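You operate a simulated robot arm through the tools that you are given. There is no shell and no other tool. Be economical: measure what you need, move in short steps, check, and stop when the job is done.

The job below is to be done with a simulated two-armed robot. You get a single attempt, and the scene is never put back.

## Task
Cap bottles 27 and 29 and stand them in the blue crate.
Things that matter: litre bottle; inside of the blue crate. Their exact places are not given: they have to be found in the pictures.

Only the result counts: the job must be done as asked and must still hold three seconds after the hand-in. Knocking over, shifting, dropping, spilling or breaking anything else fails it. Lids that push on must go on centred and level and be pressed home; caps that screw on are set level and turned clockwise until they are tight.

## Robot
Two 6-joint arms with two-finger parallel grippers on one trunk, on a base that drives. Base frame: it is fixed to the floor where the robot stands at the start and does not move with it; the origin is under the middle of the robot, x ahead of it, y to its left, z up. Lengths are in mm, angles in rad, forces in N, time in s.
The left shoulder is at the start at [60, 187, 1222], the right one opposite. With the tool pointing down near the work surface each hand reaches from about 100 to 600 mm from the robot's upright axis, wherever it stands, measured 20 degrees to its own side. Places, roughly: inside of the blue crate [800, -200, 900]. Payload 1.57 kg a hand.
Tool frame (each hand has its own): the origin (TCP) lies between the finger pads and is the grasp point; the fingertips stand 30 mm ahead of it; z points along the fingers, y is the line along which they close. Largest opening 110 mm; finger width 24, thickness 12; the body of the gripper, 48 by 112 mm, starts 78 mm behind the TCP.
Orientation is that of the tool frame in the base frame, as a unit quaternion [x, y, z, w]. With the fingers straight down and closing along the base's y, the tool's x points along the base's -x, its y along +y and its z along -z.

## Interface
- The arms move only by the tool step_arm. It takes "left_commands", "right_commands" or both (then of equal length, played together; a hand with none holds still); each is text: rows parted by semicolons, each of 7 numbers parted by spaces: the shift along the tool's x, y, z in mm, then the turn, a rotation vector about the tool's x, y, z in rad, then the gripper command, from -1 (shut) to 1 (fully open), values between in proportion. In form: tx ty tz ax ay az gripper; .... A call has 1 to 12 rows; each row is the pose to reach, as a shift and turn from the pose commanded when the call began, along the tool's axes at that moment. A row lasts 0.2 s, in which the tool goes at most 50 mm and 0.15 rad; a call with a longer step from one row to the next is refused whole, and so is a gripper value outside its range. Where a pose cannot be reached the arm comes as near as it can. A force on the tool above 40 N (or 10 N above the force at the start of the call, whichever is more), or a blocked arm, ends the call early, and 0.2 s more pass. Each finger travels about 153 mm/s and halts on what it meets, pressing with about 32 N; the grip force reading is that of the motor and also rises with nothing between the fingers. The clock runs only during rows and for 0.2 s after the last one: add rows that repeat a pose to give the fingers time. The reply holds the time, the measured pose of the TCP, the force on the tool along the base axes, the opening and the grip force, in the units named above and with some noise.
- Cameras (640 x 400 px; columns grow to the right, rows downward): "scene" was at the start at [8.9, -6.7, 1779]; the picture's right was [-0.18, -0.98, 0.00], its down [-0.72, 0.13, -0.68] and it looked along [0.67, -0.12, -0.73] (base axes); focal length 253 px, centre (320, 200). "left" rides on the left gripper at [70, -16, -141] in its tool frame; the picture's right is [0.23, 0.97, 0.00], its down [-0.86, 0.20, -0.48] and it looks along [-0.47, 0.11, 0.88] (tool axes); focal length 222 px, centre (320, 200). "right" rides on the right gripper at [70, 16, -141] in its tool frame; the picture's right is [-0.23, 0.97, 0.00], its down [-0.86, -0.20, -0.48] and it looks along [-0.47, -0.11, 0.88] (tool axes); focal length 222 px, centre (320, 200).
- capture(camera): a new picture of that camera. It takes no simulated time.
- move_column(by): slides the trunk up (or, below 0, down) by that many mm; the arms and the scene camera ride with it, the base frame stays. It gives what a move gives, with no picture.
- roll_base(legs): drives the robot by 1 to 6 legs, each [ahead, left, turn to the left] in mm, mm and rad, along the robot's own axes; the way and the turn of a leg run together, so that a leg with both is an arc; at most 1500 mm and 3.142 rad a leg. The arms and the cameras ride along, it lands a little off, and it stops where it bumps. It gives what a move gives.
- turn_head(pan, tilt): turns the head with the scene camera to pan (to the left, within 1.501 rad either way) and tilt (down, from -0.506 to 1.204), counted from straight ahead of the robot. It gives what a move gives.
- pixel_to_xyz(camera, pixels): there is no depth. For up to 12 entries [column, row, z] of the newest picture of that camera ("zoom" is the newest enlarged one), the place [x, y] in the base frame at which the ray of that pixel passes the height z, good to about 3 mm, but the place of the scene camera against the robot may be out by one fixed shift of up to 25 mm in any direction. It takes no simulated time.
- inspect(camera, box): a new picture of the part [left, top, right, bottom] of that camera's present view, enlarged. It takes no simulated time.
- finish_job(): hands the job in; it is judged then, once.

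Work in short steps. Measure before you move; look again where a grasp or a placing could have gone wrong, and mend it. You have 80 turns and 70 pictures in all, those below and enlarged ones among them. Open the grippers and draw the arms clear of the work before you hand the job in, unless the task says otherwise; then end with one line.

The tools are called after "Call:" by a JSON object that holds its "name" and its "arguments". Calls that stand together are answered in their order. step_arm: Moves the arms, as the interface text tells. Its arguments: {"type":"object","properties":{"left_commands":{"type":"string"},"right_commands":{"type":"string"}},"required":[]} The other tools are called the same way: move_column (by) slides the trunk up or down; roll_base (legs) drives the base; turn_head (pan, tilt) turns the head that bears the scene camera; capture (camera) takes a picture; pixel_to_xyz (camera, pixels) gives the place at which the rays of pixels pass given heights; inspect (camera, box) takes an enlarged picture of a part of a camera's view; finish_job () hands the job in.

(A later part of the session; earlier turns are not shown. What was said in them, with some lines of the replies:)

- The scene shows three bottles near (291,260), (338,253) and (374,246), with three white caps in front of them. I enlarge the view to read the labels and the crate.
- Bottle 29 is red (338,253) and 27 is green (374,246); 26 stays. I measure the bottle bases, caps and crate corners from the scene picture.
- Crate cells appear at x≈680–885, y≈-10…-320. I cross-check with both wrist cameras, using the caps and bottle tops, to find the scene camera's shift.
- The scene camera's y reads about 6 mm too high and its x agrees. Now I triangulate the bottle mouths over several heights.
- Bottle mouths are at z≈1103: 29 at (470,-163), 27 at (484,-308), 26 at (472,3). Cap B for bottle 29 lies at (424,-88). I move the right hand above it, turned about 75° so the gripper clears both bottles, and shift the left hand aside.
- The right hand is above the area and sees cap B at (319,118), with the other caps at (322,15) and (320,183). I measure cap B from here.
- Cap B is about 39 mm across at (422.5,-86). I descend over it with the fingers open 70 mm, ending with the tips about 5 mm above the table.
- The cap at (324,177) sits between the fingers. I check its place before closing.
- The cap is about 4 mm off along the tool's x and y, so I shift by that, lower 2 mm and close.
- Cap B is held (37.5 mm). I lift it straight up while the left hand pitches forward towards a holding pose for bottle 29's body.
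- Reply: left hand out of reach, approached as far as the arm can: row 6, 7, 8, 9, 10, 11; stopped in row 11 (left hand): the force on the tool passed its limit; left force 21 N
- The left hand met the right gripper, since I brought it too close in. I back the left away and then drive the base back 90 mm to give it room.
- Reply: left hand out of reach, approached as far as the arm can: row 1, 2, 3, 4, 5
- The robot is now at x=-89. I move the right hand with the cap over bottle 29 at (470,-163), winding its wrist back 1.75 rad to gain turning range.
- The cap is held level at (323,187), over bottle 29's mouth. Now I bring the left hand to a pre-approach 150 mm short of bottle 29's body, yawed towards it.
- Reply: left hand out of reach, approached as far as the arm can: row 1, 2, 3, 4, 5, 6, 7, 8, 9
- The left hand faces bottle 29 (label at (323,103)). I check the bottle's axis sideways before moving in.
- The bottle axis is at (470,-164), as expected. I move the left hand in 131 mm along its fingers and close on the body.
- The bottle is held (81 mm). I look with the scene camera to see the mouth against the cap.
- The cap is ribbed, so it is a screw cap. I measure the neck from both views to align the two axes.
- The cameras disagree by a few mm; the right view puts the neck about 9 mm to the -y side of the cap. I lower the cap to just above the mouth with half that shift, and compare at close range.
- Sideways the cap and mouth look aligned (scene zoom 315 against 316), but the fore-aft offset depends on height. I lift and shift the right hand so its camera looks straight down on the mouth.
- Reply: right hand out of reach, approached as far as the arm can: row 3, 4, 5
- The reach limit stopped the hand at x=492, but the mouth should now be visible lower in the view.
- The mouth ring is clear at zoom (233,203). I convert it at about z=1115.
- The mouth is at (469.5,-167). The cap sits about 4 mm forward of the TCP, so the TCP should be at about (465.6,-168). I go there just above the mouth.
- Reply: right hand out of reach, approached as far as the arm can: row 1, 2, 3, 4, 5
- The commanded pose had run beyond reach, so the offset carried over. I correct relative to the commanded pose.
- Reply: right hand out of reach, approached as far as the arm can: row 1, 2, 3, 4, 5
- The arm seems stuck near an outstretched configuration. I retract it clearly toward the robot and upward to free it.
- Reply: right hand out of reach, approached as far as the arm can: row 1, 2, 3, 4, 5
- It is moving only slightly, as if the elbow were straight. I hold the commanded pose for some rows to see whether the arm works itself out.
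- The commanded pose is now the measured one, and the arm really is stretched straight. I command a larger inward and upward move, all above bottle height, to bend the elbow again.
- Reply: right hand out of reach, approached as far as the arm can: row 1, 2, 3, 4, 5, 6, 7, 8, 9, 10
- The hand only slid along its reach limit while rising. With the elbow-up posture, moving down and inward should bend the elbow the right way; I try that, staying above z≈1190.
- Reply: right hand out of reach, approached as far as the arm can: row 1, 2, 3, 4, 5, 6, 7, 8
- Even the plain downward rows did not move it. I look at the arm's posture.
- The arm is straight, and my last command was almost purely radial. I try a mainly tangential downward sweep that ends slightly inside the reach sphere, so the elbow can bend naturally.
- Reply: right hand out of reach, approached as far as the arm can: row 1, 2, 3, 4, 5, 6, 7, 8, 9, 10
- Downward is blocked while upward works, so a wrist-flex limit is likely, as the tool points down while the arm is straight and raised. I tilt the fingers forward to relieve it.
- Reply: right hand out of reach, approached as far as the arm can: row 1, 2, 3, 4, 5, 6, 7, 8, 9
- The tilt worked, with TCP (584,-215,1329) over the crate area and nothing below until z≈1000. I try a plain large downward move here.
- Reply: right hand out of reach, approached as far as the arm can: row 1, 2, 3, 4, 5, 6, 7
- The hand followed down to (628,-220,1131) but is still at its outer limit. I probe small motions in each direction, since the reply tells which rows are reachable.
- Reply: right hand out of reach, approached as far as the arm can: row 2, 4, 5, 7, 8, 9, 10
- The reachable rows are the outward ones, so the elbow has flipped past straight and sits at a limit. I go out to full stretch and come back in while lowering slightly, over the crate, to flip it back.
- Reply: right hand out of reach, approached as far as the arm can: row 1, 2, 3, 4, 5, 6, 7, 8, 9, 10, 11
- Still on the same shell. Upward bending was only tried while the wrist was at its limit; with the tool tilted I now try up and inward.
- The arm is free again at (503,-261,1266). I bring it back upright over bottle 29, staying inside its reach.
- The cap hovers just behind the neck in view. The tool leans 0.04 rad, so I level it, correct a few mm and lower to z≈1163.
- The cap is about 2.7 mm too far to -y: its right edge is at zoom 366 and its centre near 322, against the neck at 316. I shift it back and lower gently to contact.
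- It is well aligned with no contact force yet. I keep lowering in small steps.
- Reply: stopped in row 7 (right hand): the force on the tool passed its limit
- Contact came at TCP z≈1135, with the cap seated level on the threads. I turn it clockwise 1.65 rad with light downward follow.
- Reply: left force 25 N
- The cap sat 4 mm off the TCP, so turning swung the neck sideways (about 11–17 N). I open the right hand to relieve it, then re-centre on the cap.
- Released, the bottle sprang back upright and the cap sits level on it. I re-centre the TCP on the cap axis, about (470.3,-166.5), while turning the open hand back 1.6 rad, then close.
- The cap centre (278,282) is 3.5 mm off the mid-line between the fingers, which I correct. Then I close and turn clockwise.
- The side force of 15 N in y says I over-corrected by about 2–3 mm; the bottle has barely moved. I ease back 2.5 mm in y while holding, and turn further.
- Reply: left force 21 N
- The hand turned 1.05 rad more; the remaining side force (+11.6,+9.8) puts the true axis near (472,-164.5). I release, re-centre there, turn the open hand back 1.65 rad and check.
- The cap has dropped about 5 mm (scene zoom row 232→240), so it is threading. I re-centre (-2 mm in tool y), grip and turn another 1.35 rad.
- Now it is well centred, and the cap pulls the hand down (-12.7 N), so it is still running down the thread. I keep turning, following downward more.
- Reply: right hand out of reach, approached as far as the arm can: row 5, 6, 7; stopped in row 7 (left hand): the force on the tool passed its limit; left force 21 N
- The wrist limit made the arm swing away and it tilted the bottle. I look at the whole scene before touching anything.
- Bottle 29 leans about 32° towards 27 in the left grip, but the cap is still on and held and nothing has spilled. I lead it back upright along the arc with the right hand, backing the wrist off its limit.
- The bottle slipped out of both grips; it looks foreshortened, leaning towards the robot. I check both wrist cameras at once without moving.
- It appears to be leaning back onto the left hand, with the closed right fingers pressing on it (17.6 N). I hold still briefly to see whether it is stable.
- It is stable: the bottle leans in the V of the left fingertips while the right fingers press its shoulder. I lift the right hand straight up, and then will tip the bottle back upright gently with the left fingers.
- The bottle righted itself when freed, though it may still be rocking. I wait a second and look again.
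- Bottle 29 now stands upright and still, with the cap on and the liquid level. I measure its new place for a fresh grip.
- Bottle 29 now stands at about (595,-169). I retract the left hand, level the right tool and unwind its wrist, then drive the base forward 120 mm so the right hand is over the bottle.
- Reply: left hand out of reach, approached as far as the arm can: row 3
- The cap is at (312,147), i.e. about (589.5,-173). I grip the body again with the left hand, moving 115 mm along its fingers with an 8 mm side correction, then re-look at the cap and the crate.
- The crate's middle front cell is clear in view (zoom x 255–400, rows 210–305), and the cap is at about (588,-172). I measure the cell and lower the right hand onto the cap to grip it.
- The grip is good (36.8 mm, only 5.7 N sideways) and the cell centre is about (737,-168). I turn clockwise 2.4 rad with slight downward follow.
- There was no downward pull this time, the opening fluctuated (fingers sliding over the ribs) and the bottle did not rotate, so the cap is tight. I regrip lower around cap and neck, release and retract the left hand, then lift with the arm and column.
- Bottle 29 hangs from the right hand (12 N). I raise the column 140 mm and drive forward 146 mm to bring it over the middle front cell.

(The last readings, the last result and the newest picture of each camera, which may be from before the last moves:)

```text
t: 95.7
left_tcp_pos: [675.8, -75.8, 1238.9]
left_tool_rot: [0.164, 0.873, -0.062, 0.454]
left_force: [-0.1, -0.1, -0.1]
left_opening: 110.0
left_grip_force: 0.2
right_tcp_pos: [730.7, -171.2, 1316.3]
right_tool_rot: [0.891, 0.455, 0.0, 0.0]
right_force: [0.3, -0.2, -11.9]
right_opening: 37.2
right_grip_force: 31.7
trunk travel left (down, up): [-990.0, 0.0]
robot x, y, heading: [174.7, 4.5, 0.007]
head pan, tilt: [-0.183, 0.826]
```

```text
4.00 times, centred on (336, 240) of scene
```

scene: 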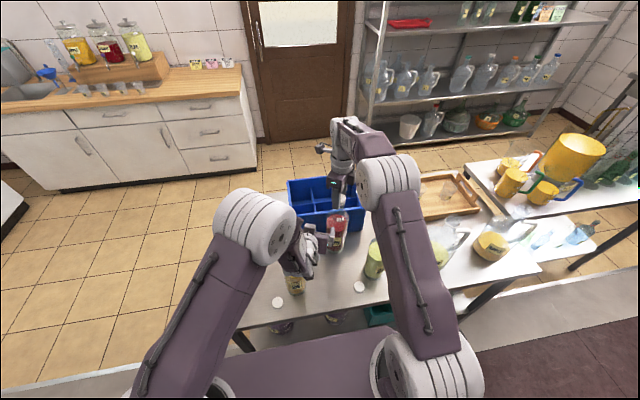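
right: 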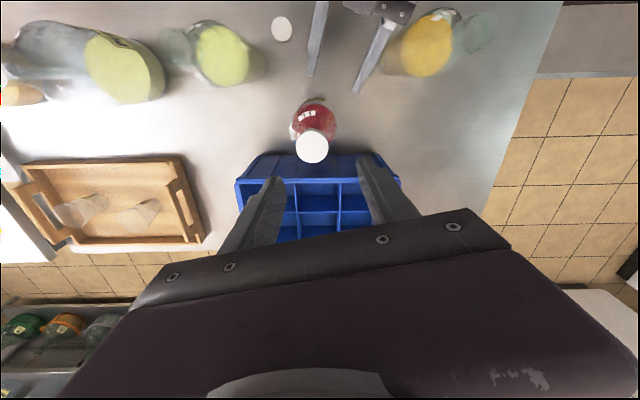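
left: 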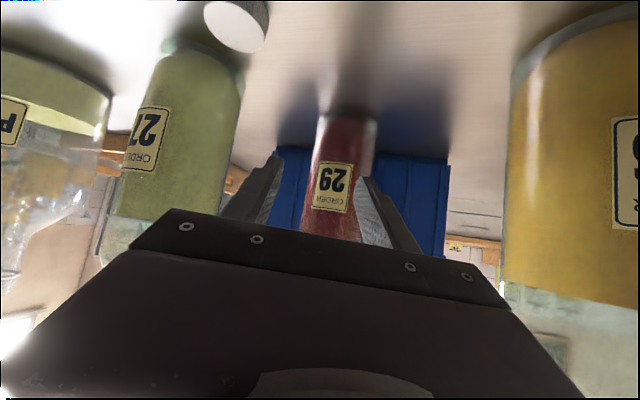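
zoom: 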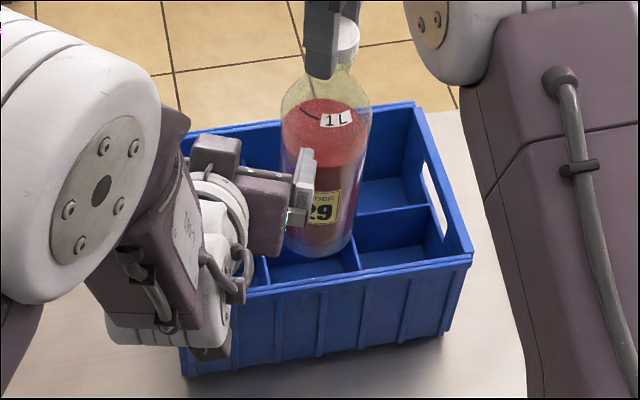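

The drive succeeded; TCP is (731,-171) and the cell centre about (738,-168.5). I shift 7 mm and lower into the cell, watching the force.

Call:
{"name": "step_arm", "arguments": {"right_commands": "3 1.5 0 0 0 0 -1; 6.2 4 0 0 0 0 -1; 6.2 4 10 0 0 0 -1; 6.2 4 30 0 0 0 -1; 6.2 4 50 0 0 0 -1; 6.2 4 70 0 0 0 -1; 6.2 4 90 0 0 0 -1; 6.2 4 110 0 0 0 -1; 6.2 4 130 0 0 0 -1; 6.2 4 150 0 0 0 -1; 6.2 4 165 0 0 0 -1; 6.2 4 175 0 0 0 -1"}}

Call:
{"name": "inspect", "arguments": {"camera": "scene", "box": [256, 190, 416, 290]}}

```text
t: 98.3
left_tcp_pos: [671.5, -73.0, 1240.8]
left_tool_rot: [0.163, 0.873, -0.063, 0.455]
left_force: [-0.1, 0.5, -0.2]
left_opening: 109.8
left_grip_force: 0.0
right_tcp_pos: [737.1, -166.1, 1145.6]
right_tool_rot: [0.89, 0.456, 0.006, 0.004]
right_force: [5.2, 0.2, 29.2]
right_opening: 36.6
right_grip_force: 31.7
trunk travel left (down, up): [-990.0, 0.0]
robot x, y, heading: [175.4, 6.3, -0.0]
head pan, tilt: [-0.183, 0.826]
```

```text
4.00 times, centred on (336, 240) of scene
```

zoom: 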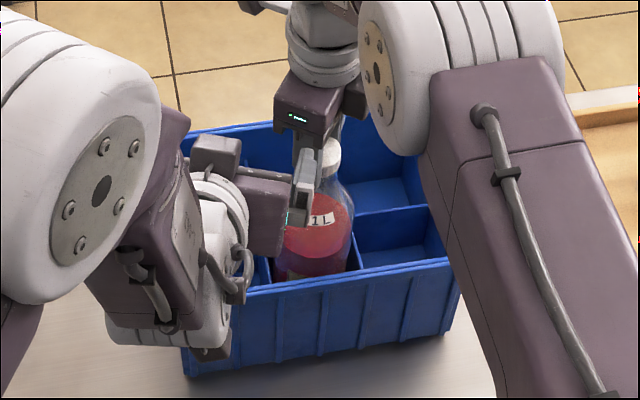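

There is 29 N of upward force with the bottle's foot at z≈854: either the crate floor or a light jam (x force +5). I lift slightly, shift 3 mm, press down again, then release and back off upward.

Call:
{"name": "step_arm", "arguments": {"right_commands": "0 0 -12 0 0 0 -1; 0.2 3.6 -12 0 0 0 -1; 0.2 3.6 -4 0 0 0 -1; 0.2 3.6 2 0 0 0 -1; 0.2 3.6 7 0 0 0 -1; 0.2 3.6 12 0 0 0 -1; 0.2 3.6 17 0 0 0 -1; 0.2 3.6 22 0 0 0 -1"}}

Call:
{"name": "step_arm", "arguments": {"right_commands": "0 0 0 0 0 0 -0.6; 0 0 0 0 0 0 -0.2; 0 0 0 0 0 0 0.2; 0 0 -30 0 0 0 0.2; 0 0 -75 0 0 0 0.2; 0 0 -120 0 0 0 0.2; 0 0 -150 0 0 0 0.2"}}

Call:
{"name": "capture", "arguments": {"camera": "right"}}

```text
t: 99.5
left_tcp_pos: [676.3, -74.0, 1238.5]
left_tool_rot: [0.163, 0.875, -0.062, 0.452]
left_force: [-0.2, 0.2, -0.6]
left_opening: 109.9
left_grip_force: 0.1
right_tcp_pos: [744.6, -168.6, 1141.6]
right_tool_rot: [0.89, 0.456, 0.007, 0.003]
right_force: [-3.9, 2.5, 24.2]
right_opening: 36.6
right_grip_force: 31.6
trunk travel left (down, up): [-990.0, 0.0]
robot x, y, heading: [174.5, 7.5, 0.004]
head pan, tilt: [-0.183, 0.826]
stopped in row 6 (right hand): the force on the tool passed its limit (the readings are from after the stop); the commanded pose is now the measured one
```

```text
t: 101.1
left_tcp_pos: [675.6, -74.7, 1238.4]
left_tool_rot: [0.164, 0.874, -0.063, 0.453]
left_force: [0.4, -0.2, -0.2]
left_opening: 109.8
left_grip_force: 0.0
right_tcp_pos: [740.4, -168.2, 1289.0]
right_tool_rot: [0.89, 0.455, 0.004, 0.002]
right_force: [-0.3, 0.4, 0.0]
right_opening: 66.2
right_grip_force: 0.0
trunk travel left (down, up): [-990.0, 0.0]
robot x, y, heading: [178.1, 6.1, 0.006]
head pan, tilt: [-0.183, 0.826]
```

```text
8 pictures are left
```

right: 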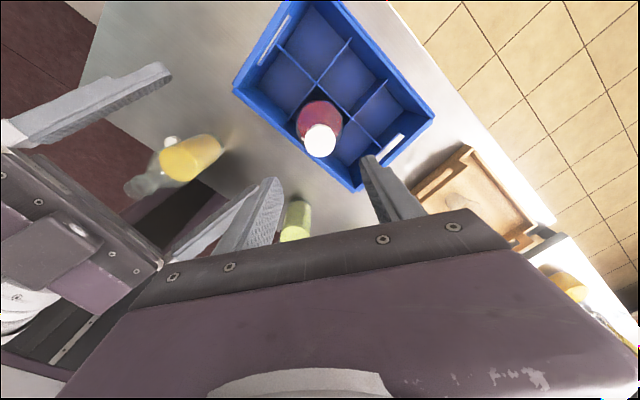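

Bottle 29 stands in the middle front cell on the crate floor, with its cap on. For bottle 27 I move the left arm aside, drive back and right, bring the right hand above the cap near (428,-234) and lower the column.

Call:
{"name": "step_arm", "arguments": {"left_commands": "0 25 0 0 0 0 1; 0 50 0 0 0 0 1; 0 75 0 0 0 0 1; 0 100 0 0 0 0 1; 0 125 0 0 0 0 1; 0 125 0 0 0 0 1"}}

Call:
{"name": "roll_base", "arguments": {"legs": [[-251, 0, 0], [0, -146, 0]]}}

Call:
{"name": "step_arm", "arguments": {"right_commands": "4 -12 -5 0 0 -0.11 0.25; 8 -24 -10 0 0 -0.22 0.25; 12 -36 -15 0 0 -0.33 0.25; 16 -48 -20 0 0 -0.44 0.25; 20 -60 -20 0 0 -0.55 0.25; 24 -73 -20 0 0 -0.66 0.25; 27 -85 -20 0 0 -0.77 0.25; 29 -96 -20 0 0 -0.886 0.25; 29 -96 -20 0 0 -0.886 0.25"}}

Call:
{"name": "move_column", "arguments": {"by": -140}}

Call:
{"name": "capture", "arguments": {"camera": "right"}}

```text
t: 102.5
left_tcp_pos: [696.9, -13.2, 1243.8]
left_tool_rot: [0.153, 0.877, -0.046, 0.453]
left_force: [-0.8, -0.7, -0.1]
left_opening: 110.0
left_grip_force: 0.0
left hand out of reach, approached as far as the arm can: row 2, 3, 4, 5, 6
right_tcp_pos: [742.7, -169.8, 1288.4]
right_tool_rot: [0.891, 0.454, 0.004, 0.001]
right_force: [-1.2, -0.3, 0.9]
right_opening: 66.1
right_grip_force: 0.1
trunk travel left (down, up): [-990.0, 0.0]
robot x, y, heading: [181.6, 4.4, 0.003]
head pan, tilt: [-0.183, 0.826]
```

```text
t: 105.3
left_tcp_pos: [444.1, -152.8, 1245.3]
left_tool_rot: [0.151, 0.877, -0.047, 0.454]
left_force: [0.0, 0.3, 0.8]
left_opening: 109.9
left_grip_force: 0.1
right_tcp_pos: [491.6, -305.3, 1289.6]
right_tool_rot: [0.888, 0.459, 0.003, 0.004]
right_force: [0.0, -0.8, 0.3]
right_opening: 66.0
right_grip_force: 0.0
trunk travel left (down, up): [-990.0, 0.0]
robot x, y, heading: [-75.6, -138.7, 0.009]
head pan, tilt: [-0.183, 0.826]
```

```text
t: 107.3
left_tcp_pos: [446.7, -155.3, 1245.3]
left_tool_rot: [0.151, 0.877, -0.045, 0.453]
left_force: [-0.1, 0.0, 0.0]
left_opening: 110.2
left_grip_force: 0.1
right_tcp_pos: [431.3, -230.3, 1308.7]
right_tool_rot: [0.606, 0.795, 0.003, 0.003]
right_force: [0.7, -0.6, -0.5]
right_opening: 68.6
right_grip_force: 0.0
trunk travel left (down, up): [-990.0, 0.0]
robot x, y, heading: [-73.1, -139.7, 0.008]
head pan, tilt: [-0.183, 0.826]
```

```text
t: 109.0
left_tcp_pos: [447.3, -155.6, 1104.1]
left_tool_rot: [0.15, 0.878, -0.045, 0.453]
left_force: [1.0, -0.1, 1.0]
left_opening: 109.7
left_grip_force: 0.1
right_tcp_pos: [431.0, -230.7, 1168.4]
right_tool_rot: [0.607, 0.795, 0.003, 0.004]
right_force: [0.8, 0.1, 1.4]
right_opening: 68.6
right_grip_force: 0.0
trunk travel left (down, up): [-850.0, 140.0]
robot x, y, heading: [-73.0, -137.4, 0.007]
head pan, tilt: [-0.183, 0.826]
```

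```text
7 pictures are left
```

right: 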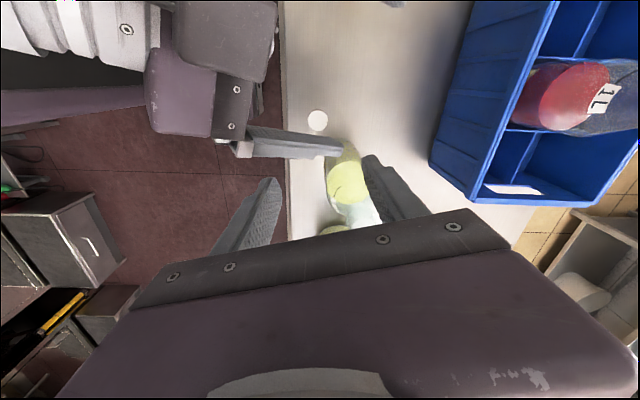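

Cap A at (317,120) is at about (428.8,-233), but the left hand is too close to the right hand's path. I pull the left hand back and un-yaw it, and level the right tool.

Call:
{"name": "step_arm", "arguments": {"left_commands": "-4 5 -20 -0.04 0 -0.03 1; -8 12 -40 -0.09 0 -0.06 1; -12 20 -60 -0.14 0 -0.095 1; -16 30 -75 -0.19 0 -0.13 1; -20 42 -85 -0.24 0 -0.165 1; -22 55 -90 -0.289 0 -0.198 1; -22 65 -90 -0.289 0 -0.198 1; -22 65 -90 -0.289 0 -0.198 1", "right_commands": "0 0 0 0.0097 0.0026 0 0.25; 0 0 0 0.0097 0.0026 0 0.25; 0 0 0 0.0097 0.0026 0 0.25; 0 0 0 0.0097 0.0026 0 0.25; 0 0 0 0.0097 0.0026 0 0.25; 0 0 0 0.0097 0.0026 0 0.25; 0 0 0 0.0097 0.0026 0 0.25; 0 0 0 0.0097 0.0026 0 0.25"}}

```text
t: 110.8
left_tcp_pos: [407.7, -81.9, 1177.6]
left_tool_rot: [-0.004, 0.885, 0.038, 0.464]
left_force: [0.6, 0.6, -0.2]
left_opening: 109.7
left_grip_force: 0.1
right_tcp_pos: [431.9, -230.7, 1168.7]
right_tool_rot: [0.606, 0.795, 0.0, 0.0]
right_force: [0.6, -0.2, -0.1]
right_opening: 68.7
right_grip_force: 0.0
trunk travel left (down, up): [-850.0, 140.0]
robot x, y, heading: [-71.8, -138.2, 0.006]
head pan, tilt: [-0.183, 0.826]
```

The left hand is clear and the right tool level. I descend on cap A, grip it and lift it to z≈1210.

Call:
{"name": "step_arm", "arguments": {"right_commands": "-1.5 -3 45 0 0 0 0.25; -1.5 -3 90 0 0 0 0.25; -1.5 -3 135 0 0 0 0.25; -1.5 -3 180 0 0 0 0.25; -1.5 -3 225 0 0 0 0.25; -1.5 -3 265 0 0 0 0.25; -1.5 -3 295 0 0 0 0.25; -1.5 -3 313 0 0 0 0.25; -1.5 -3 313 0 0 0 0.25; -1.5 -3 313 0 0 0 -0.5; -1.5 -3 313 0 0 0 -1; -1.5 -3 313 0 0 0 -1"}}

Call:
{"name": "step_arm", "arguments": {"right_commands": "0 0 -20 0 0 0 -1; 0 0 -55 0 0 0 -1; 0 0 -95 0 0 0 -1; 0 0 -135 0 0 0 -1; 0 0 -175 0 0 0 -1; 0 0 -215 0 0 0 -1; 0 0 -255 0 0 0 -1; 0 0 -295 0 0 0 -1; 0 0 -330 0 0 0 -1; 0 0 -355 0 0 0 -1; 0 0 -355 0 0 0 -1"}}

Call:
{"name": "capture", "arguments": {"camera": "right"}}

```text
t: 113.4
left_tcp_pos: [408.4, -82.1, 1177.3]
left_tool_rot: [-0.004, 0.885, 0.038, 0.464]
left_force: [0.1, 0.1, 0.6]
left_opening: 110.1
left_grip_force: 0.0
right_tcp_pos: [428.4, -232.9, 855.3]
right_tool_rot: [0.607, 0.795, 0.0, -0.001]
right_force: [0.2, 0.3, -0.4]
right_opening: 37.8
right_grip_force: 31.9
trunk travel left (down, up): [-850.0, 140.0]
robot x, y, heading: [-72.2, -138.5, 0.009]
head pan, tilt: [-0.183, 0.826]
```

```text
t: 114.5
left_tcp_pos: [409.2, -82.7, 1183.4]
left_tool_rot: [-0.005, 0.881, 0.034, 0.472]
left_force: [1.0, 4.0, 1.5]
left_opening: 106.7
left_grip_force: 0.0
right_tcp_pos: [429.6, -237.9, 997.1]
right_tool_rot: [0.614, 0.789, -0.001, -0.002]
right_force: [-0.5, -4.2, -0.8]
right_opening: 37.4
right_grip_force: 31.8
trunk travel left (down, up): [-850.0, 140.0]
robot x, y, heading: [-73.2, -139.9, 0.009]
head pan, tilt: [-0.183, 0.826]
stopped in row 5 (left hand): the force on the tool passed its limit (the readings are from after the stop); the commanded pose is now the measured one
```

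```text
6 pictures are left
```

right: 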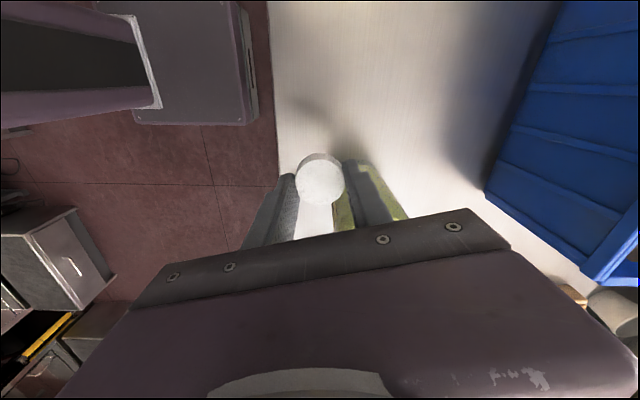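

On the way up the right hand brushed the left finger; the cap is still held (37.4 mm) and nothing else was touched. I move the left hand up and aside, lift the right, and bring the cap over bottle 27 with the wrist unwound.

Call:
{"name": "step_arm", "arguments": {"left_commands": "-12 10 -8 0 0 0 1; -25 25 -17 0 0 0 1; -40 40 -28 0 0 0 1; -55 55 -38 0 0 0 1; -70 70 -48 0 0 0 1; -70 70 -48 0 0 0 1"}}

Call:
{"name": "step_arm", "arguments": {"right_commands": "0 0 -20 0 0 0 -1; 0 0 -50 0 0 0 -1; 0 0 -85 0 0 0 -1; 0 0 -120 0 0 0 -1; 0 0 -155 0 0 0 -1; 0 0 -190 0 0 0 -1; 0 0 -212 0 0 0 -1; 0 0 -212 0 0 0 -1"}}

Call:
{"name": "step_arm", "arguments": {"right_commands": "-15 6 0 0 0 -0.135 -1; -30 12 0 0 0 -0.27 -1; -45 18 0 0 0 -0.405 -1; -60 24 0 0 0 -0.54 -1; -75 30 0 0 0 -0.675 -1; -85 34 0 0 0 -0.81 -1; -85 34 0 0 0 -0.945 -1; -85 34 0 0 0 -1.08 -1; -85 34 0 0 0 -1.215 -1; -85 34 0 0 0 -1.35 -1; -85 34 0 0 0 -1.485 -1; -85 34 0 0 0 -1.6 -1"}}

Call:
{"name": "inspect", "arguments": {"camera": "scene", "box": [304, 180, 368, 220]}}

```text
t: 115.9
left_tcp_pos: [410.1, -19.0, 1272.5]
left_tool_rot: [-0.004, 0.881, 0.034, 0.471]
left_force: [0.1, -0.4, 0.0]
left_opening: 109.9
left_grip_force: 0.1
right_tcp_pos: [428.9, -238.2, 997.1]
right_tool_rot: [0.614, 0.789, -0.001, -0.002]
right_force: [0.2, -0.7, -0.1]
right_opening: 37.3
right_grip_force: 32.0
trunk travel left (down, up): [-850.0, 140.0]
robot x, y, heading: [-75.5, -138.1, 0.011]
head pan, tilt: [-0.183, 0.826]
```

```text
t: 117.7
left_tcp_pos: [409.8, -19.5, 1272.0]
left_tool_rot: [-0.005, 0.881, 0.035, 0.471]
left_force: [0.1, 1.3, 0.8]
left_opening: 109.8
left_grip_force: 0.1
right_tcp_pos: [430.2, -239.0, 1206.9]
right_tool_rot: [0.614, 0.789, -0.001, -0.001]
right_force: [0.1, 0.2, 0.0]
right_opening: 37.5
right_grip_force: 32.1
trunk travel left (down, up): [-850.0, 140.0]
robot x, y, heading: [-74.0, -140.1, 0.008]
head pan, tilt: [-0.183, 0.826]
```

```text
t: 120.3
left_tcp_pos: [408.3, -19.7, 1272.0]
left_tool_rot: [-0.004, 0.881, 0.034, 0.472]
left_force: [0.0, -0.5, -0.1]
left_opening: 110.0
left_grip_force: 0.0
right_tcp_pos: [483.9, -312.4, 1208.7]
right_tool_rot: [-0.14, 0.99, 0.001, -0.002]
right_force: [0.2, 0.8, -0.2]
right_opening: 37.3
right_grip_force: 31.6
trunk travel left (down, up): [-850.0, 140.0]
robot x, y, heading: [-72.3, -139.3, 0.01]
head pan, tilt: [-0.183, 0.826]
```

```text
10.00 times, centred on (336, 200) of scene
```

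zoom: 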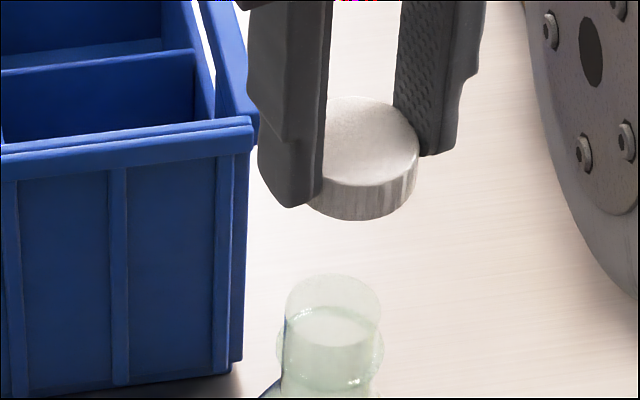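

Bottle 27's mouth is clear at zoom (333,297), with the lower ring at (332,338); the cap centre is near 365, so it is too far to -y. I measure these points.

Call:
{"name": "pixel_to_xyz", "arguments": {"camera": "zoom", "pixels": [[332, 338, 1100], [333, 297, 1110], [333, 297, 1117], [365, 140, 1192]]}}

Call:
{"name": "inspect", "arguments": {"camera": "right", "box": [240, 100, 400, 200]}}

```text
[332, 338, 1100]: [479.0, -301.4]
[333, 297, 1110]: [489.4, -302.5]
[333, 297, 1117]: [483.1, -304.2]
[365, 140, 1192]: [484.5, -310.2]
```

```text
4.00 times, centred on (320, 150) of right
```

zoom: 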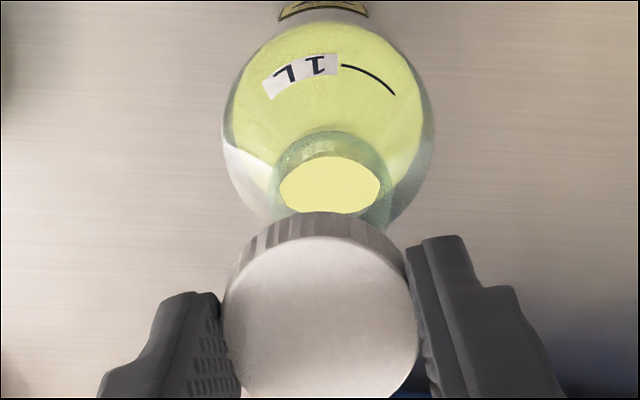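

From both views the mouth of 27 is at about (481,-305.5). I align the cap above it and bring the left hand beneath to the same pre-approach that worked for bottle 29.

Call:
{"name": "step_arm", "arguments": {"left_commands": "26 -25 10 0 0 0 1; 52 -50 20 0 0 0 1; 78 -75 30 0 0 0 1; 104 -100 40 0 0 0 1; 129 -126 49 0 0 0 1; 146 -155 58 0.064 0.002 0.039 1; 163 -184 67 0.128 0.004 0.077 1; 180 -213 76 0.191 0.007 0.116 1; 197 -243 86 0.255 0.009 0.154 1; 214 -272 95 0.319 0.011 0.193 1; 214 -272 95 0.319 0.011 0.193 1", "right_commands": "-0.5 4 0 0 0 0 -1; -1.1 7.5 0 0 0 0 -1; -1.1 7.5 0 0 0 0 -1; -1.1 7.5 0 0 0 0 -1; -1.1 7.5 0 0 0 0 -1; -1.1 7.5 0 0 0 0 -1; -1.1 7.5 0 0 0 0 -1; -1.1 7.5 0 0 0 0 -1; -1.1 7.5 0 0 0 0 -1; -1.1 7.5 0 0 0 0 -1; -1.1 7.5 0 0 0 0 -1"}}

Call:
{"name": "capture", "arguments": {"camera": "left"}}

```text
t: 122.7
left_tcp_pos: [379.4, -279.5, 1026.0]
left_tool_rot: [0.156, 0.875, -0.061, 0.455]
left_force: [0.2, -0.3, 0.0]
left_opening: 109.9
left_grip_force: 0.0
right_tcp_pos: [482.8, -303.7, 1207.9]
right_tool_rot: [-0.139, 0.99, 0.0, -0.001]
right_force: [-0.3, 0.3, -0.8]
right_opening: 37.0
right_grip_force: 31.6
trunk travel left (down, up): [-850.0, 140.0]
robot x, y, heading: [-73.7, -139.6, 0.006]
head pan, tilt: [-0.183, 0.826]
```

```text
3 pictures are left
```

left: 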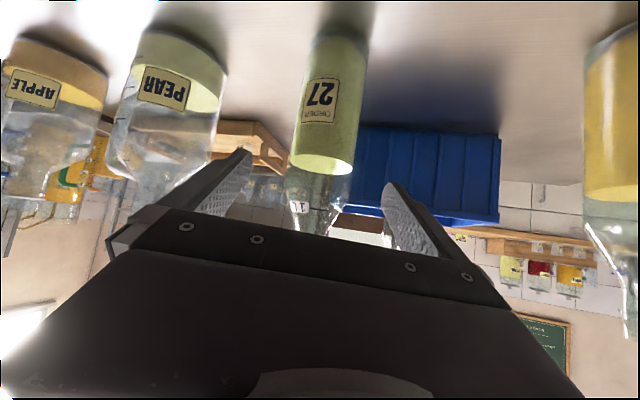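

Bottle 27 appears at the same place in the left view as 29 did (column ~327), confirming its axis at about (482,-306). I grip it with the left hand the same way and lower the cap to contact.

Call:
{"name": "step_arm", "arguments": {"left_commands": "2 2 25 0 0 0 1; 4 4 55 0 0 0 1; 6 6 85 0 0 0 1; 7 6 112 0 0 0 1; 7 6 131 0 0 0 1; 7 6 131 0 0 0 1; 7 6 131 0 0 0 0.8; 7 6 131 0 0 0 0.65; 7 6 131 0 0 0 0.5; 7 6 131 0 0 0 0.3; 7 6 131 0 0 0 0.1; 7 6 131 0 0 0 0.1"}}

Call:
{"name": "step_arm", "arguments": {"right_commands": "-0.6 -1.9 15 0 0 0 -1; -0.6 -1.9 30 0 0 0 -1; -0.6 -1.9 45 0 0 0 -1; -0.6 -1.9 56 0 0 0 -1; -0.6 -1.9 60 0 0 0 -1; -0.6 -1.9 64 0 0 0 -1; -0.6 -1.9 66 0 0 0 -1; -0.6 -1.9 68 0 0 0 -1; -0.6 -1.9 70 0 0 0 -1; -0.6 -1.9 72 0 0 0 -1; -0.6 -1.9 74 0 0 0 -1; -0.6 -1.9 76 0 0 0 -1"}}

Call:
{"name": "inspect", "arguments": {"camera": "scene", "box": [304, 180, 384, 230]}}

```text
t: 125.3
left_tcp_pos: [478.7, -306.7, 945.3]
left_tool_rot: [0.155, 0.875, -0.061, 0.455]
left_force: [-0.6, -4.1, 0.5]
left_opening: 82.0
left_grip_force: 31.8
right_tcp_pos: [483.0, -305.9, 1206.5]
right_tool_rot: [-0.139, 0.99, 0.001, -0.002]
right_force: [0.0, 0.9, -0.4]
right_opening: 37.2
right_grip_force: 31.9
trunk travel left (down, up): [-850.0, 140.0]
robot x, y, heading: [-72.7, -135.4, 0.005]
head pan, tilt: [-0.183, 0.826]
```

```text
t: 127.9
left_tcp_pos: [477.0, -306.5, 946.5]
left_tool_rot: [0.155, 0.874, -0.061, 0.456]
left_force: [7.6, -9.4, 0.1]
left_opening: 82.3
left_grip_force: 31.9
right_tcp_pos: [482.5, -304.9, 1134.9]
right_tool_rot: [-0.139, 0.99, -0.001, 0.003]
right_force: [-0.8, 0.5, 37.7]
right_opening: 36.8
right_grip_force: 32.3
trunk travel left (down, up): [-850.0, 140.0]
robot x, y, heading: [-68.9, -138.6, 0.009]
head pan, tilt: [-0.183, 0.826]
```

```text
8.00 times, centred on (344, 205) of scene
```

zoom: 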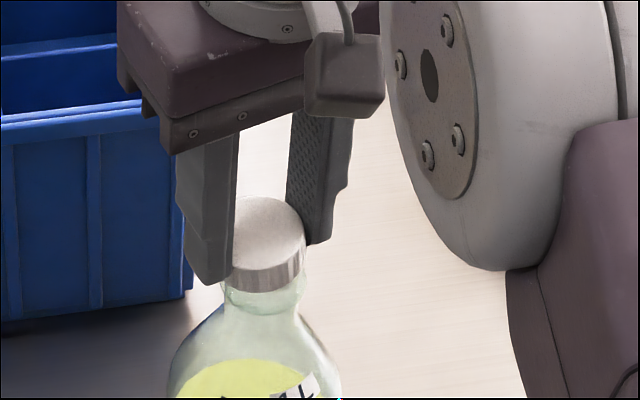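

Contact is at z=1134.9 with the cap centred and level on the neck. I ease the push, turn clockwise 2.4 rad about the cap's centre, then open, wind back and regrip.

Call:
{"name": "step_arm", "arguments": {"right_commands": "0 -0.3 -1.5 0 0 0.15 -1; 0.1 -0.6 -2.3 0 0 0.3 -1; 0.2 -0.9 -2.1 0 0 0.45 -1; 0.35 -1.1 -2 0 0 0.6 -1; 0.5 -1.4 -1.9 0 0 0.75 -1; 0.8 -1.6 -1.8 0 0 0.9 -1; 1 -1.7 -1.7 0 0 1.05 -1; 1.3 -1.9 -1.6 0 0 1.2 -1; 1.6 -2 -1.4 0 0 1.35 -1; 1.9 -2 -1.3 0 0 1.5 -1; 2.2 -2 -1.2 0 0 1.65 -1; 2.5 -2 -1 0 0 1.8 -1"}}

Call:
{"name": "step_arm", "arguments": {"right_commands": "0 -0.3 0.1 0 0 0.15 -1; 0.1 -0.6 0.2 0 0 0.3 -1; 0.2 -0.9 0.35 0 0 0.45 -1; 0.35 -1.1 0.5 0 0 0.6 -1; 0.35 -1.1 0.5 0 0 0.6 -1"}}

Call:
{"name": "step_arm", "arguments": {"right_commands": "0 0 0 0 0 0 0.1; 2 0 2 0 0 -0.15 0.1; 2 0 3 0 0 -0.3 0.1; 2 0 3 0 0 -0.45 0.1; 2 0 3 0 0 -0.6 0.1; 2 0 3 0 0 -0.75 0.1; 2 0 3 0 0 -0.9 0.1; 2 0 3 0 0 -1.05 0.1; 2 0 3 0 0 -1.2 0.1; 2 0 3 0 0 -1.35 0.1; 2 0 3 0 0 -1.5 0.1; 2 0 3 0 0 -1.65 0.1"}}

Call:
{"name": "step_arm", "arguments": {"right_commands": "0 0 0 0 0 -0.15 0.1; 0 0 0 0 0 -0.3 0.1; 0 0 0 0 0 -0.45 0.1; 0 0 0 0 0 -0.6 0.1; 0 0 0 0 0 -0.75 0.1; 0 0 0 0 0 -0.75 -0.4; 0 0 0 0 0 -0.75 -1; 0 0 0 0 0 -0.75 -1"}}

```text
t: 130.5
left_tcp_pos: [478.3, -305.8, 946.3]
left_tool_rot: [0.154, 0.874, -0.061, 0.456]
left_force: [-2.0, 4.1, 8.7]
left_opening: 81.9
left_grip_force: 31.7
right_tcp_pos: [482.2, -308.6, 1133.4]
right_tool_rot: [0.691, 0.723, -0.001, 0.0]
right_force: [2.7, -5.8, 0.8]
right_opening: 36.6
right_grip_force: 32.1
trunk travel left (down, up): [-850.0, 140.0]
robot x, y, heading: [-73.8, -139.5, 0.005]
head pan, tilt: [-0.183, 0.826]
```

```text
t: 131.7
left_tcp_pos: [478.0, -305.8, 945.4]
left_tool_rot: [0.155, 0.874, -0.061, 0.456]
left_force: [2.0, 0.6, 11.1]
left_opening: 81.5
left_grip_force: 32.0
right_tcp_pos: [479.9, -308.5, 1132.0]
right_tool_rot: [0.873, 0.488, -0.002, 0.0]
right_force: [1.6, -2.5, 0.3]
right_opening: 35.9
right_grip_force: 31.7
trunk travel left (down, up): [-850.0, 140.0]
robot x, y, heading: [-71.4, -138.6, 0.006]
head pan, tilt: [-0.183, 0.826]
```

```text
t: 134.3
left_tcp_pos: [476.7, -305.6, 945.6]
left_tool_rot: [0.156, 0.874, -0.062, 0.456]
left_force: [0.6, -7.5, 10.6]
left_opening: 81.1
left_grip_force: 32.1
right_tcp_pos: [481.2, -306.6, 1130.7]
right_tool_rot: [0.232, 0.973, 0.0, -0.002]
right_force: [0.0, -0.5, 0.6]
right_opening: 60.7
right_grip_force: 0.0
trunk travel left (down, up): [-850.0, 140.0]
robot x, y, heading: [-72.3, -141.2, 0.006]
head pan, tilt: [-0.183, 0.826]
```

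```text
t: 136.1
left_tcp_pos: [477.8, -304.5, 944.6]
left_tool_rot: [0.155, 0.875, -0.061, 0.455]
left_force: [-4.0, 7.2, 9.9]
left_opening: 81.9
left_grip_force: 32.5
right_tcp_pos: [481.5, -307.5, 1129.3]
right_tool_rot: [-0.139, 0.99, 0.0, 0.0]
right_force: [4.7, -6.9, -0.1]
right_opening: 38.3
right_grip_force: 31.7
trunk travel left (down, up): [-850.0, 140.0]
robot x, y, heading: [-73.8, -137.6, 0.007]
head pan, tilt: [-0.183, 0.826]
```

That went smoothly with low side forces, and the cap has taken the thread. I turn a second 2.4 rad, wind back and regrip.

Call:
{"name": "step_arm", "arguments": {"right_commands": "0 0 0.1 0 0 0.15 -1; 0 0 0.2 0 0 0.3 -1; 0 0 0.4 0 0 0.45 -1; 0 0 0.5 0 0 0.6 -1; 0 0 0.6 0 0 0.75 -1; 0 0 0.8 0 0 0.9 -1; 0 0 0.9 0 0 1.05 -1; 0 0 1 0 0 1.2 -1; 0 0 1.1 0 0 1.35 -1; 0 0 1.2 0 0 1.5 -1; 0 0 1.4 0 0 1.65 -1; 0 0 1.5 0 0 1.8 -1"}}

Call:
{"name": "step_arm", "arguments": {"right_commands": "0 0 0.1 0 0 0.15 -1; 0 0 0.3 0 0 0.3 -1; 0 0 0.4 0 0 0.45 -1; 0 0 0.5 0 0 0.6 -1; 0 0 0.5 0 0 0.6 -1"}}

Call:
{"name": "step_arm", "arguments": {"right_commands": "0 0 0 0 0 0 0.1; 0 0 1 0 0 -0.15 0.1; 0 0 2 0 0 -0.3 0.1; 0 0 2 0 0 -0.45 0.1; 0 0 2 0 0 -0.6 0.1; 0 0 2 0 0 -0.75 0.1; 0 0 2 0 0 -0.9 0.1; 0 0 2 0 0 -1.05 0.1; 0 0 2 0 0 -1.2 0.1; 0 0 2 0 0 -1.35 0.1; 0 0 2 0 0 -1.5 0.1; 0 0 2 0 0 -1.65 0.1"}}

Call:
{"name": "step_arm", "arguments": {"right_commands": "0 0 0 0 0 -0.15 0.1; 0 0 0 0 0 -0.3 0.1; 0 0 0 0 0 -0.45 0.1; 0 0 0 0 0 -0.6 0.1; 0 0 0 0 0 -0.75 0.1; 0 0 0 0 0 -0.75 -0.4; 0 0 0 0 0 -0.75 -1; 0 0 0 0 0 -0.75 -1"}}

```text
t: 138.7
left_tcp_pos: [478.1, -303.7, 944.1]
left_tool_rot: [0.155, 0.875, -0.061, 0.455]
left_force: [7.2, 17.3, 0.5]
left_opening: 82.9
left_grip_force: 32.0
right_tcp_pos: [481.7, -305.0, 1127.8]
right_tool_rot: [0.69, 0.724, -0.002, 0.0]
right_force: [-6.9, -12.1, 13.8]
right_opening: 37.8
right_grip_force: 31.8
trunk travel left (down, up): [-850.0, 140.0]
robot x, y, heading: [-70.0, -137.5, 0.008]
head pan, tilt: [-0.183, 0.826]
```

```text
t: 139.9
left_tcp_pos: [478.7, -305.2, 945.1]
left_tool_rot: [0.154, 0.874, -0.061, 0.456]
left_force: [11.6, 10.2, 0.0]
left_opening: 83.0
left_grip_force: 31.6
right_tcp_pos: [483.3, -305.9, 1127.6]
right_tool_rot: [0.873, 0.487, -0.001, 0.0]
right_force: [-5.1, -8.3, 21.4]
right_opening: 37.4
right_grip_force: 32.0
trunk travel left (down, up): [-850.0, 140.0]
robot x, y, heading: [-71.5, -139.2, 0.011]
head pan, tilt: [-0.183, 0.826]
```

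```text
t: 142.5
left_tcp_pos: [477.9, -305.8, 945.8]
left_tool_rot: [0.156, 0.874, -0.062, 0.456]
left_force: [4.6, -6.1, 14.9]
left_opening: 81.9
left_grip_force: 32.4
right_tcp_pos: [480.7, -307.5, 1127.0]
right_tool_rot: [0.232, 0.973, 0.0, -0.001]
right_force: [0.1, -0.1, 0.7]
right_opening: 60.3
right_grip_force: 0.1
trunk travel left (down, up): [-850.0, 140.0]
robot x, y, heading: [-74.2, -140.2, 0.011]
head pan, tilt: [-0.183, 0.826]
```

```text
t: 144.3
left_tcp_pos: [477.8, -304.1, 944.8]
left_tool_rot: [0.155, 0.875, -0.061, 0.455]
left_force: [1.6, 5.8, 11.4]
left_opening: 82.1
left_grip_force: 32.1
right_tcp_pos: [481.1, -305.3, 1125.8]
right_tool_rot: [-0.139, 0.99, 0.0, -0.001]
right_force: [1.3, -8.3, 0.7]
right_opening: 39.1
right_grip_force: 32.2
trunk travel left (down, up): [-850.0, 140.0]
robot x, y, heading: [-72.6, -137.0, 0.008]
head pan, tilt: [-0.183, 0.826]
```

Cap 27 now resists (21 N up while following), so it is nearly home. I turn another 2.4 rad without following, regrip lower, release and retract the left hand, and lift the bottle with arm and column.

Call:
{"name": "step_arm", "arguments": {"right_commands": "0 0 0 0 0 0.15 -1; 0 0 0 0 0 0.3 -1; 0 0 0 0 0 0.45 -1; 0 0 0.1 0 0 0.6 -1; 0 0 0.1 0 0 0.75 -1; 0 0 0.2 0 0 0.9 -1; 0 0 0.2 0 0 1.05 -1; 0 0 0.3 0 0 1.2 -1; 0 0 0.3 0 0 1.35 -1; 0 0 0.4 0 0 1.5 -1; 0 0 0.4 0 0 1.65 -1; 0 0 0.5 0 0 1.8 -1"}}

Call:
{"name": "step_arm", "arguments": {"right_commands": "0 0 0 0 0 0.15 -1; 0 0 0.1 0 0 0.3 -1; 0 0 0.1 0 0 0.45 -1; 0 0 0.2 0 0 0.6 -1; 0 0 0.2 0 0 0.6 -1; 0 0 0.2 0 0 0.6 0; 0 0 7 0 0 0.6 0; 0 0 13 0 0 0.6 0; 0 0 13 0 0 0.6 -0.6; 0 0 13 0 0 0.6 -1; 0 0 13 0 0 0.6 -1"}}

Call:
{"name": "step_arm", "arguments": {"left_commands": "0 0 0 0 0 0 0.6; 0 0 0 0 0 0 1; 0 0 -30 0 0 0 1; 0 0 -65 0 0 0 1; 0 0 -100 0 0 0 1; -15 15 -118 0 0 0 1; -35 35 -130 0 0 0 0.6; -55 55 -142 0 0 0 0.2; -75 75 -155 0 0 0 0"}}

Call:
{"name": "step_arm", "arguments": {"right_commands": "0 0 -3 0 0 0 -1; 0 0 -8 0 0 0 -1; 0 0 -15 0 0 0 -1; 0 0 -23 0 0 0 -1; 0 0 -31 0 0 0 -1; 0 0 -40 0 0 0 -1; 0 0 -50 0 0 0 -1; 0 0 -60 0 0 0 -1; 0 0 -66 0 0 0 -1; 0 0 -66 0 0 0 -1"}}

Call:
{"name": "move_column", "arguments": {"by": 140}}

```text
t: 146.9
left_tcp_pos: [477.6, -305.7, 944.8]
left_tool_rot: [0.156, 0.875, -0.061, 0.455]
left_force: [-0.2, 0.8, -1.0]
left_opening: 82.0
left_grip_force: 32.4
right_tcp_pos: [481.5, -307.9, 1124.8]
right_tool_rot: [0.69, 0.723, -0.002, -0.001]
right_force: [-1.8, 0.0, -0.9]
right_opening: 39.0
right_grip_force: 31.9
trunk travel left (down, up): [-850.0, 140.0]
robot x, y, heading: [-73.0, -136.6, 0.005]
head pan, tilt: [-0.183, 0.826]
```

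```text
t: 149.3
left_tcp_pos: [477.8, -306.1, 945.5]
left_tool_rot: [0.154, 0.874, -0.06, 0.456]
left_force: [-8.6, 5.8, 3.5]
left_opening: 81.9
left_grip_force: 32.0
right_tcp_pos: [480.8, -306.6, 1112.6]
right_tool_rot: [0.872, 0.489, -0.001, 0.0]
right_force: [6.4, -7.7, -0.8]
right_opening: 39.7
right_grip_force: 31.9
trunk travel left (down, up): [-850.0, 140.0]
robot x, y, heading: [-71.2, -139.4, 0.01]
head pan, tilt: [-0.183, 0.826]
```

```text
t: 151.3
left_tcp_pos: [422.5, -210.1, 1098.7]
left_tool_rot: [0.155, 0.875, -0.061, 0.455]
left_force: [-0.1, -0.8, 0.0]
left_opening: 55.1
left_grip_force: 0.0
right_tcp_pos: [480.3, -305.4, 1111.8]
right_tool_rot: [0.872, 0.489, -0.002, 0.0]
right_force: [0.8, 0.8, 0.3]
right_opening: 39.6
right_grip_force: 31.5
trunk travel left (down, up): [-850.0, 140.0]
robot x, y, heading: [-72.8, -140.1, 0.007]
head pan, tilt: [-0.183, 0.826]
```

```text
t: 153.5
left_tcp_pos: [423.0, -210.1, 1097.3]
left_tool_rot: [0.156, 0.875, -0.061, 0.454]
left_force: [0.3, -0.4, -0.5]
left_opening: 54.8
left_grip_force: 0.1
right_tcp_pos: [483.0, -305.9, 1176.4]
right_tool_rot: [0.872, 0.489, -0.002, -0.003]
right_force: [-0.1, 0.4, -13.0]
right_opening: 39.4
right_grip_force: 31.9
trunk travel left (down, up): [-850.0, 140.0]
robot x, y, heading: [-75.7, -140.7, 0.008]
head pan, tilt: [-0.183, 0.826]
```

```text
t: 155.2
left_tcp_pos: [423.6, -212.5, 1236.1]
left_tool_rot: [0.155, 0.875, -0.061, 0.454]
left_force: [-0.1, -0.8, -0.4]
left_opening: 55.0
left_grip_force: 0.1
right_tcp_pos: [484.2, -306.1, 1316.0]
right_tool_rot: [0.873, 0.488, -0.003, -0.002]
right_force: [-0.2, -0.4, -11.9]
right_opening: 39.9
right_grip_force: 32.1
trunk travel left (down, up): [-990.0, 0.0]
robot x, y, heading: [-71.5, -136.6, 0.007]
head pan, tilt: [-0.183, 0.826]
```

Bottle 27 hangs from the right hand, and the last turn showed no pull, so its cap is tight. I drive forward 255 and left 37 mm to the right front cell at about (739,-269).

Call:
{"name": "roll_base", "arguments": {"legs": [[254, 37, 0]]}}

Call:
{"name": "inspect", "arguments": {"camera": "scene", "box": [256, 180, 416, 280]}}

```text
t: 157.0
left_tcp_pos: [675.5, -172.6, 1239.8]
left_tool_rot: [0.155, 0.874, -0.061, 0.457]
left_force: [-0.4, -0.6, -0.1]
left_opening: 55.1
left_grip_force: 0.1
right_tcp_pos: [733.5, -266.6, 1319.7]
right_tool_rot: [0.872, 0.49, 0.0, 0.0]
right_force: [-0.6, 0.1, -11.7]
right_opening: 39.0
right_grip_force: 32.4
trunk travel left (down, up): [-990.0, 0.0]
robot x, y, heading: [179.9, -100.3, 0.007]
head pan, tilt: [-0.183, 0.826]
```

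```text
4.00 times, centred on (336, 230) of scene
```

zoom: 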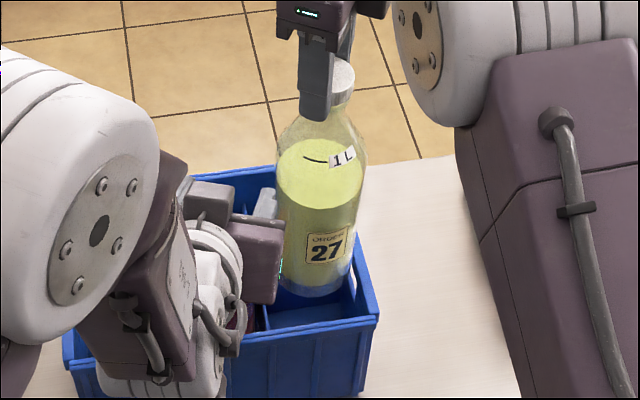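

The bottle hangs upright over the right front cell. I shift 6 mm, lower 168 mm, then go in small steps to the crate floor.

Call:
{"name": "step_arm", "arguments": {"right_commands": "0.5 3 0 0 0 0 -1; 1.1 6.4 0 0 0 0 -1; 1.1 6.4 15 0 0 0 -1; 1.1 6.4 35 0 0 0 -1; 1.1 6.4 55 0 0 0 -1; 1.1 6.4 75 0 0 0 -1; 1.1 6.4 95 0 0 0 -1; 1.1 6.4 115 0 0 0 -1; 1.1 6.4 135 0 0 0 -1; 1.1 6.4 152 0 0 0 -1; 1.1 6.4 164 0 0 0 -1; 1.1 6.4 168 0 0 0 -1"}}

Call:
{"name": "step_arm", "arguments": {"right_commands": "0 0 2 0 0 0 -1; 0 0 4 0 0 0 -1; 0 0 6 0 0 0 -1; 0 0 8 0 0 0 -1; 0 0 9 0 0 0 -1"}}

```text
t: 159.6
left_tcp_pos: [678.8, -172.5, 1237.8]
left_tool_rot: [0.156, 0.875, -0.062, 0.455]
left_force: [-0.2, 0.2, 0.2]
left_opening: 55.1
left_grip_force: 0.1
right_tcp_pos: [744.2, -266.4, 1148.5]
right_tool_rot: [0.872, 0.489, -0.002, -0.002]
right_force: [0.5, 1.9, -8.1]
right_opening: 38.0
right_grip_force: 32.3
trunk travel left (down, up): [-990.0, 0.0]
robot x, y, heading: [182.0, -98.8, 0.011]
head pan, tilt: [-0.183, 0.826]
```

```text
t: 160.8
left_tcp_pos: [674.3, -168.5, 1240.4]
left_tool_rot: [0.155, 0.874, -0.061, 0.456]
left_force: [-0.4, -0.2, -0.7]
left_opening: 55.0
left_grip_force: 0.1
right_tcp_pos: [739.6, -265.5, 1142.5]
right_tool_rot: [0.873, 0.488, 0.0, 0.001]
right_force: [1.2, 3.0, 29.8]
right_opening: 38.3
right_grip_force: 32.2
trunk travel left (down, up): [-990.0, 0.0]
robot x, y, heading: [180.8, -97.3, 0.016]
head pan, tilt: [-0.183, 0.826]
```

The bottle touches the crate floor at the same height as 29 did (TCP z≈1143, 30 N). I release, rise clear and take the last picture.

Call:
{"name": "step_arm", "arguments": {"right_commands": "0 0 -2 0 0 0 -0.6; 0 0 -2 0 0 0 -0.2; 0 0 -2 0 0 0 0.2; 0 0 -2 0 0 0 0.3; 0 0 -30 0 0 0 0.3; 0 0 -70 0 0 0 0.3; 0 0 -110 0 0 0 0.3; 0 0 -140 0 0 0 0.3; 0 0 -140 0 0 0 0.3"}}

Call:
{"name": "roll_base", "arguments": {"legs": [[-260, 0, 0]]}}

Call:
{"name": "capture", "arguments": {"camera": "scene"}}

```text
t: 162.8
left_tcp_pos: [678.4, -171.1, 1238.9]
left_tool_rot: [0.155, 0.874, -0.061, 0.455]
left_force: [0.0, -0.5, -0.4]
left_opening: 55.0
left_grip_force: 0.0
right_tcp_pos: [742.8, -266.7, 1280.1]
right_tool_rot: [0.872, 0.489, -0.001, -0.001]
right_force: [-0.1, -0.5, 0.0]
right_opening: 71.6
right_grip_force: 0.0
trunk travel left (down, up): [-990.0, 0.0]
robot x, y, heading: [182.5, -99.6, 0.008]
head pan, tilt: [-0.183, 0.826]
```

```text
t: 164.7
left_tcp_pos: [418.3, -172.6, 1236.8]
left_tool_rot: [0.155, 0.875, -0.061, 0.455]
left_force: [0.8, 0.0, -1.0]
left_opening: 55.0
left_grip_force: 0.0
right_tcp_pos: [485.2, -269.1, 1277.1]
right_tool_rot: [0.873, 0.488, -0.003, -0.002]
right_force: [0.3, -0.4, -0.3]
right_opening: 71.5
right_grip_force: 0.1
trunk travel left (down, up): [-990.0, 0.0]
robot x, y, heading: [-78.9, -98.6, 0.008]
head pan, tilt: [-0.183, 0.826]
```

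```text
0 pictures are left
```

scene: 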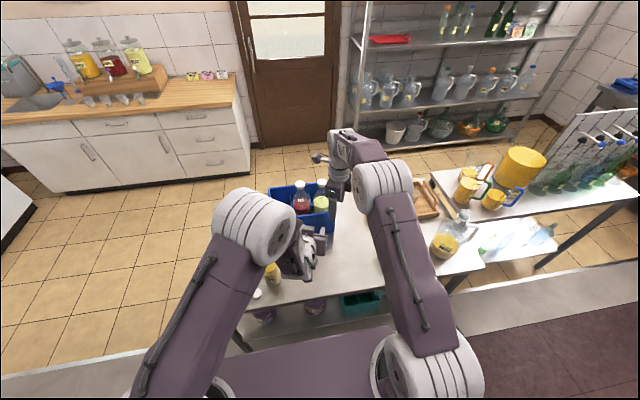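

Bottles 29 and 27 both stand upright and capped in the blue crate (at (302,200) and (321,200)). Bottle 26 is still in place, and the arms are clear with nothing held. I hand the job in.

Call:
{"name": "finish_job", "arguments": {}}

```text
The job is handed in.
```

Bottles 27 and 29 are capped and standing upright in the front row of the blue crate, and the job is handed in. I judged both caps tight from how they behaved in the gripper, since torque isn't reported. While I was capping bottle 29 it tipped and slipped out of both grippers, then came back upright on its own without spilling.
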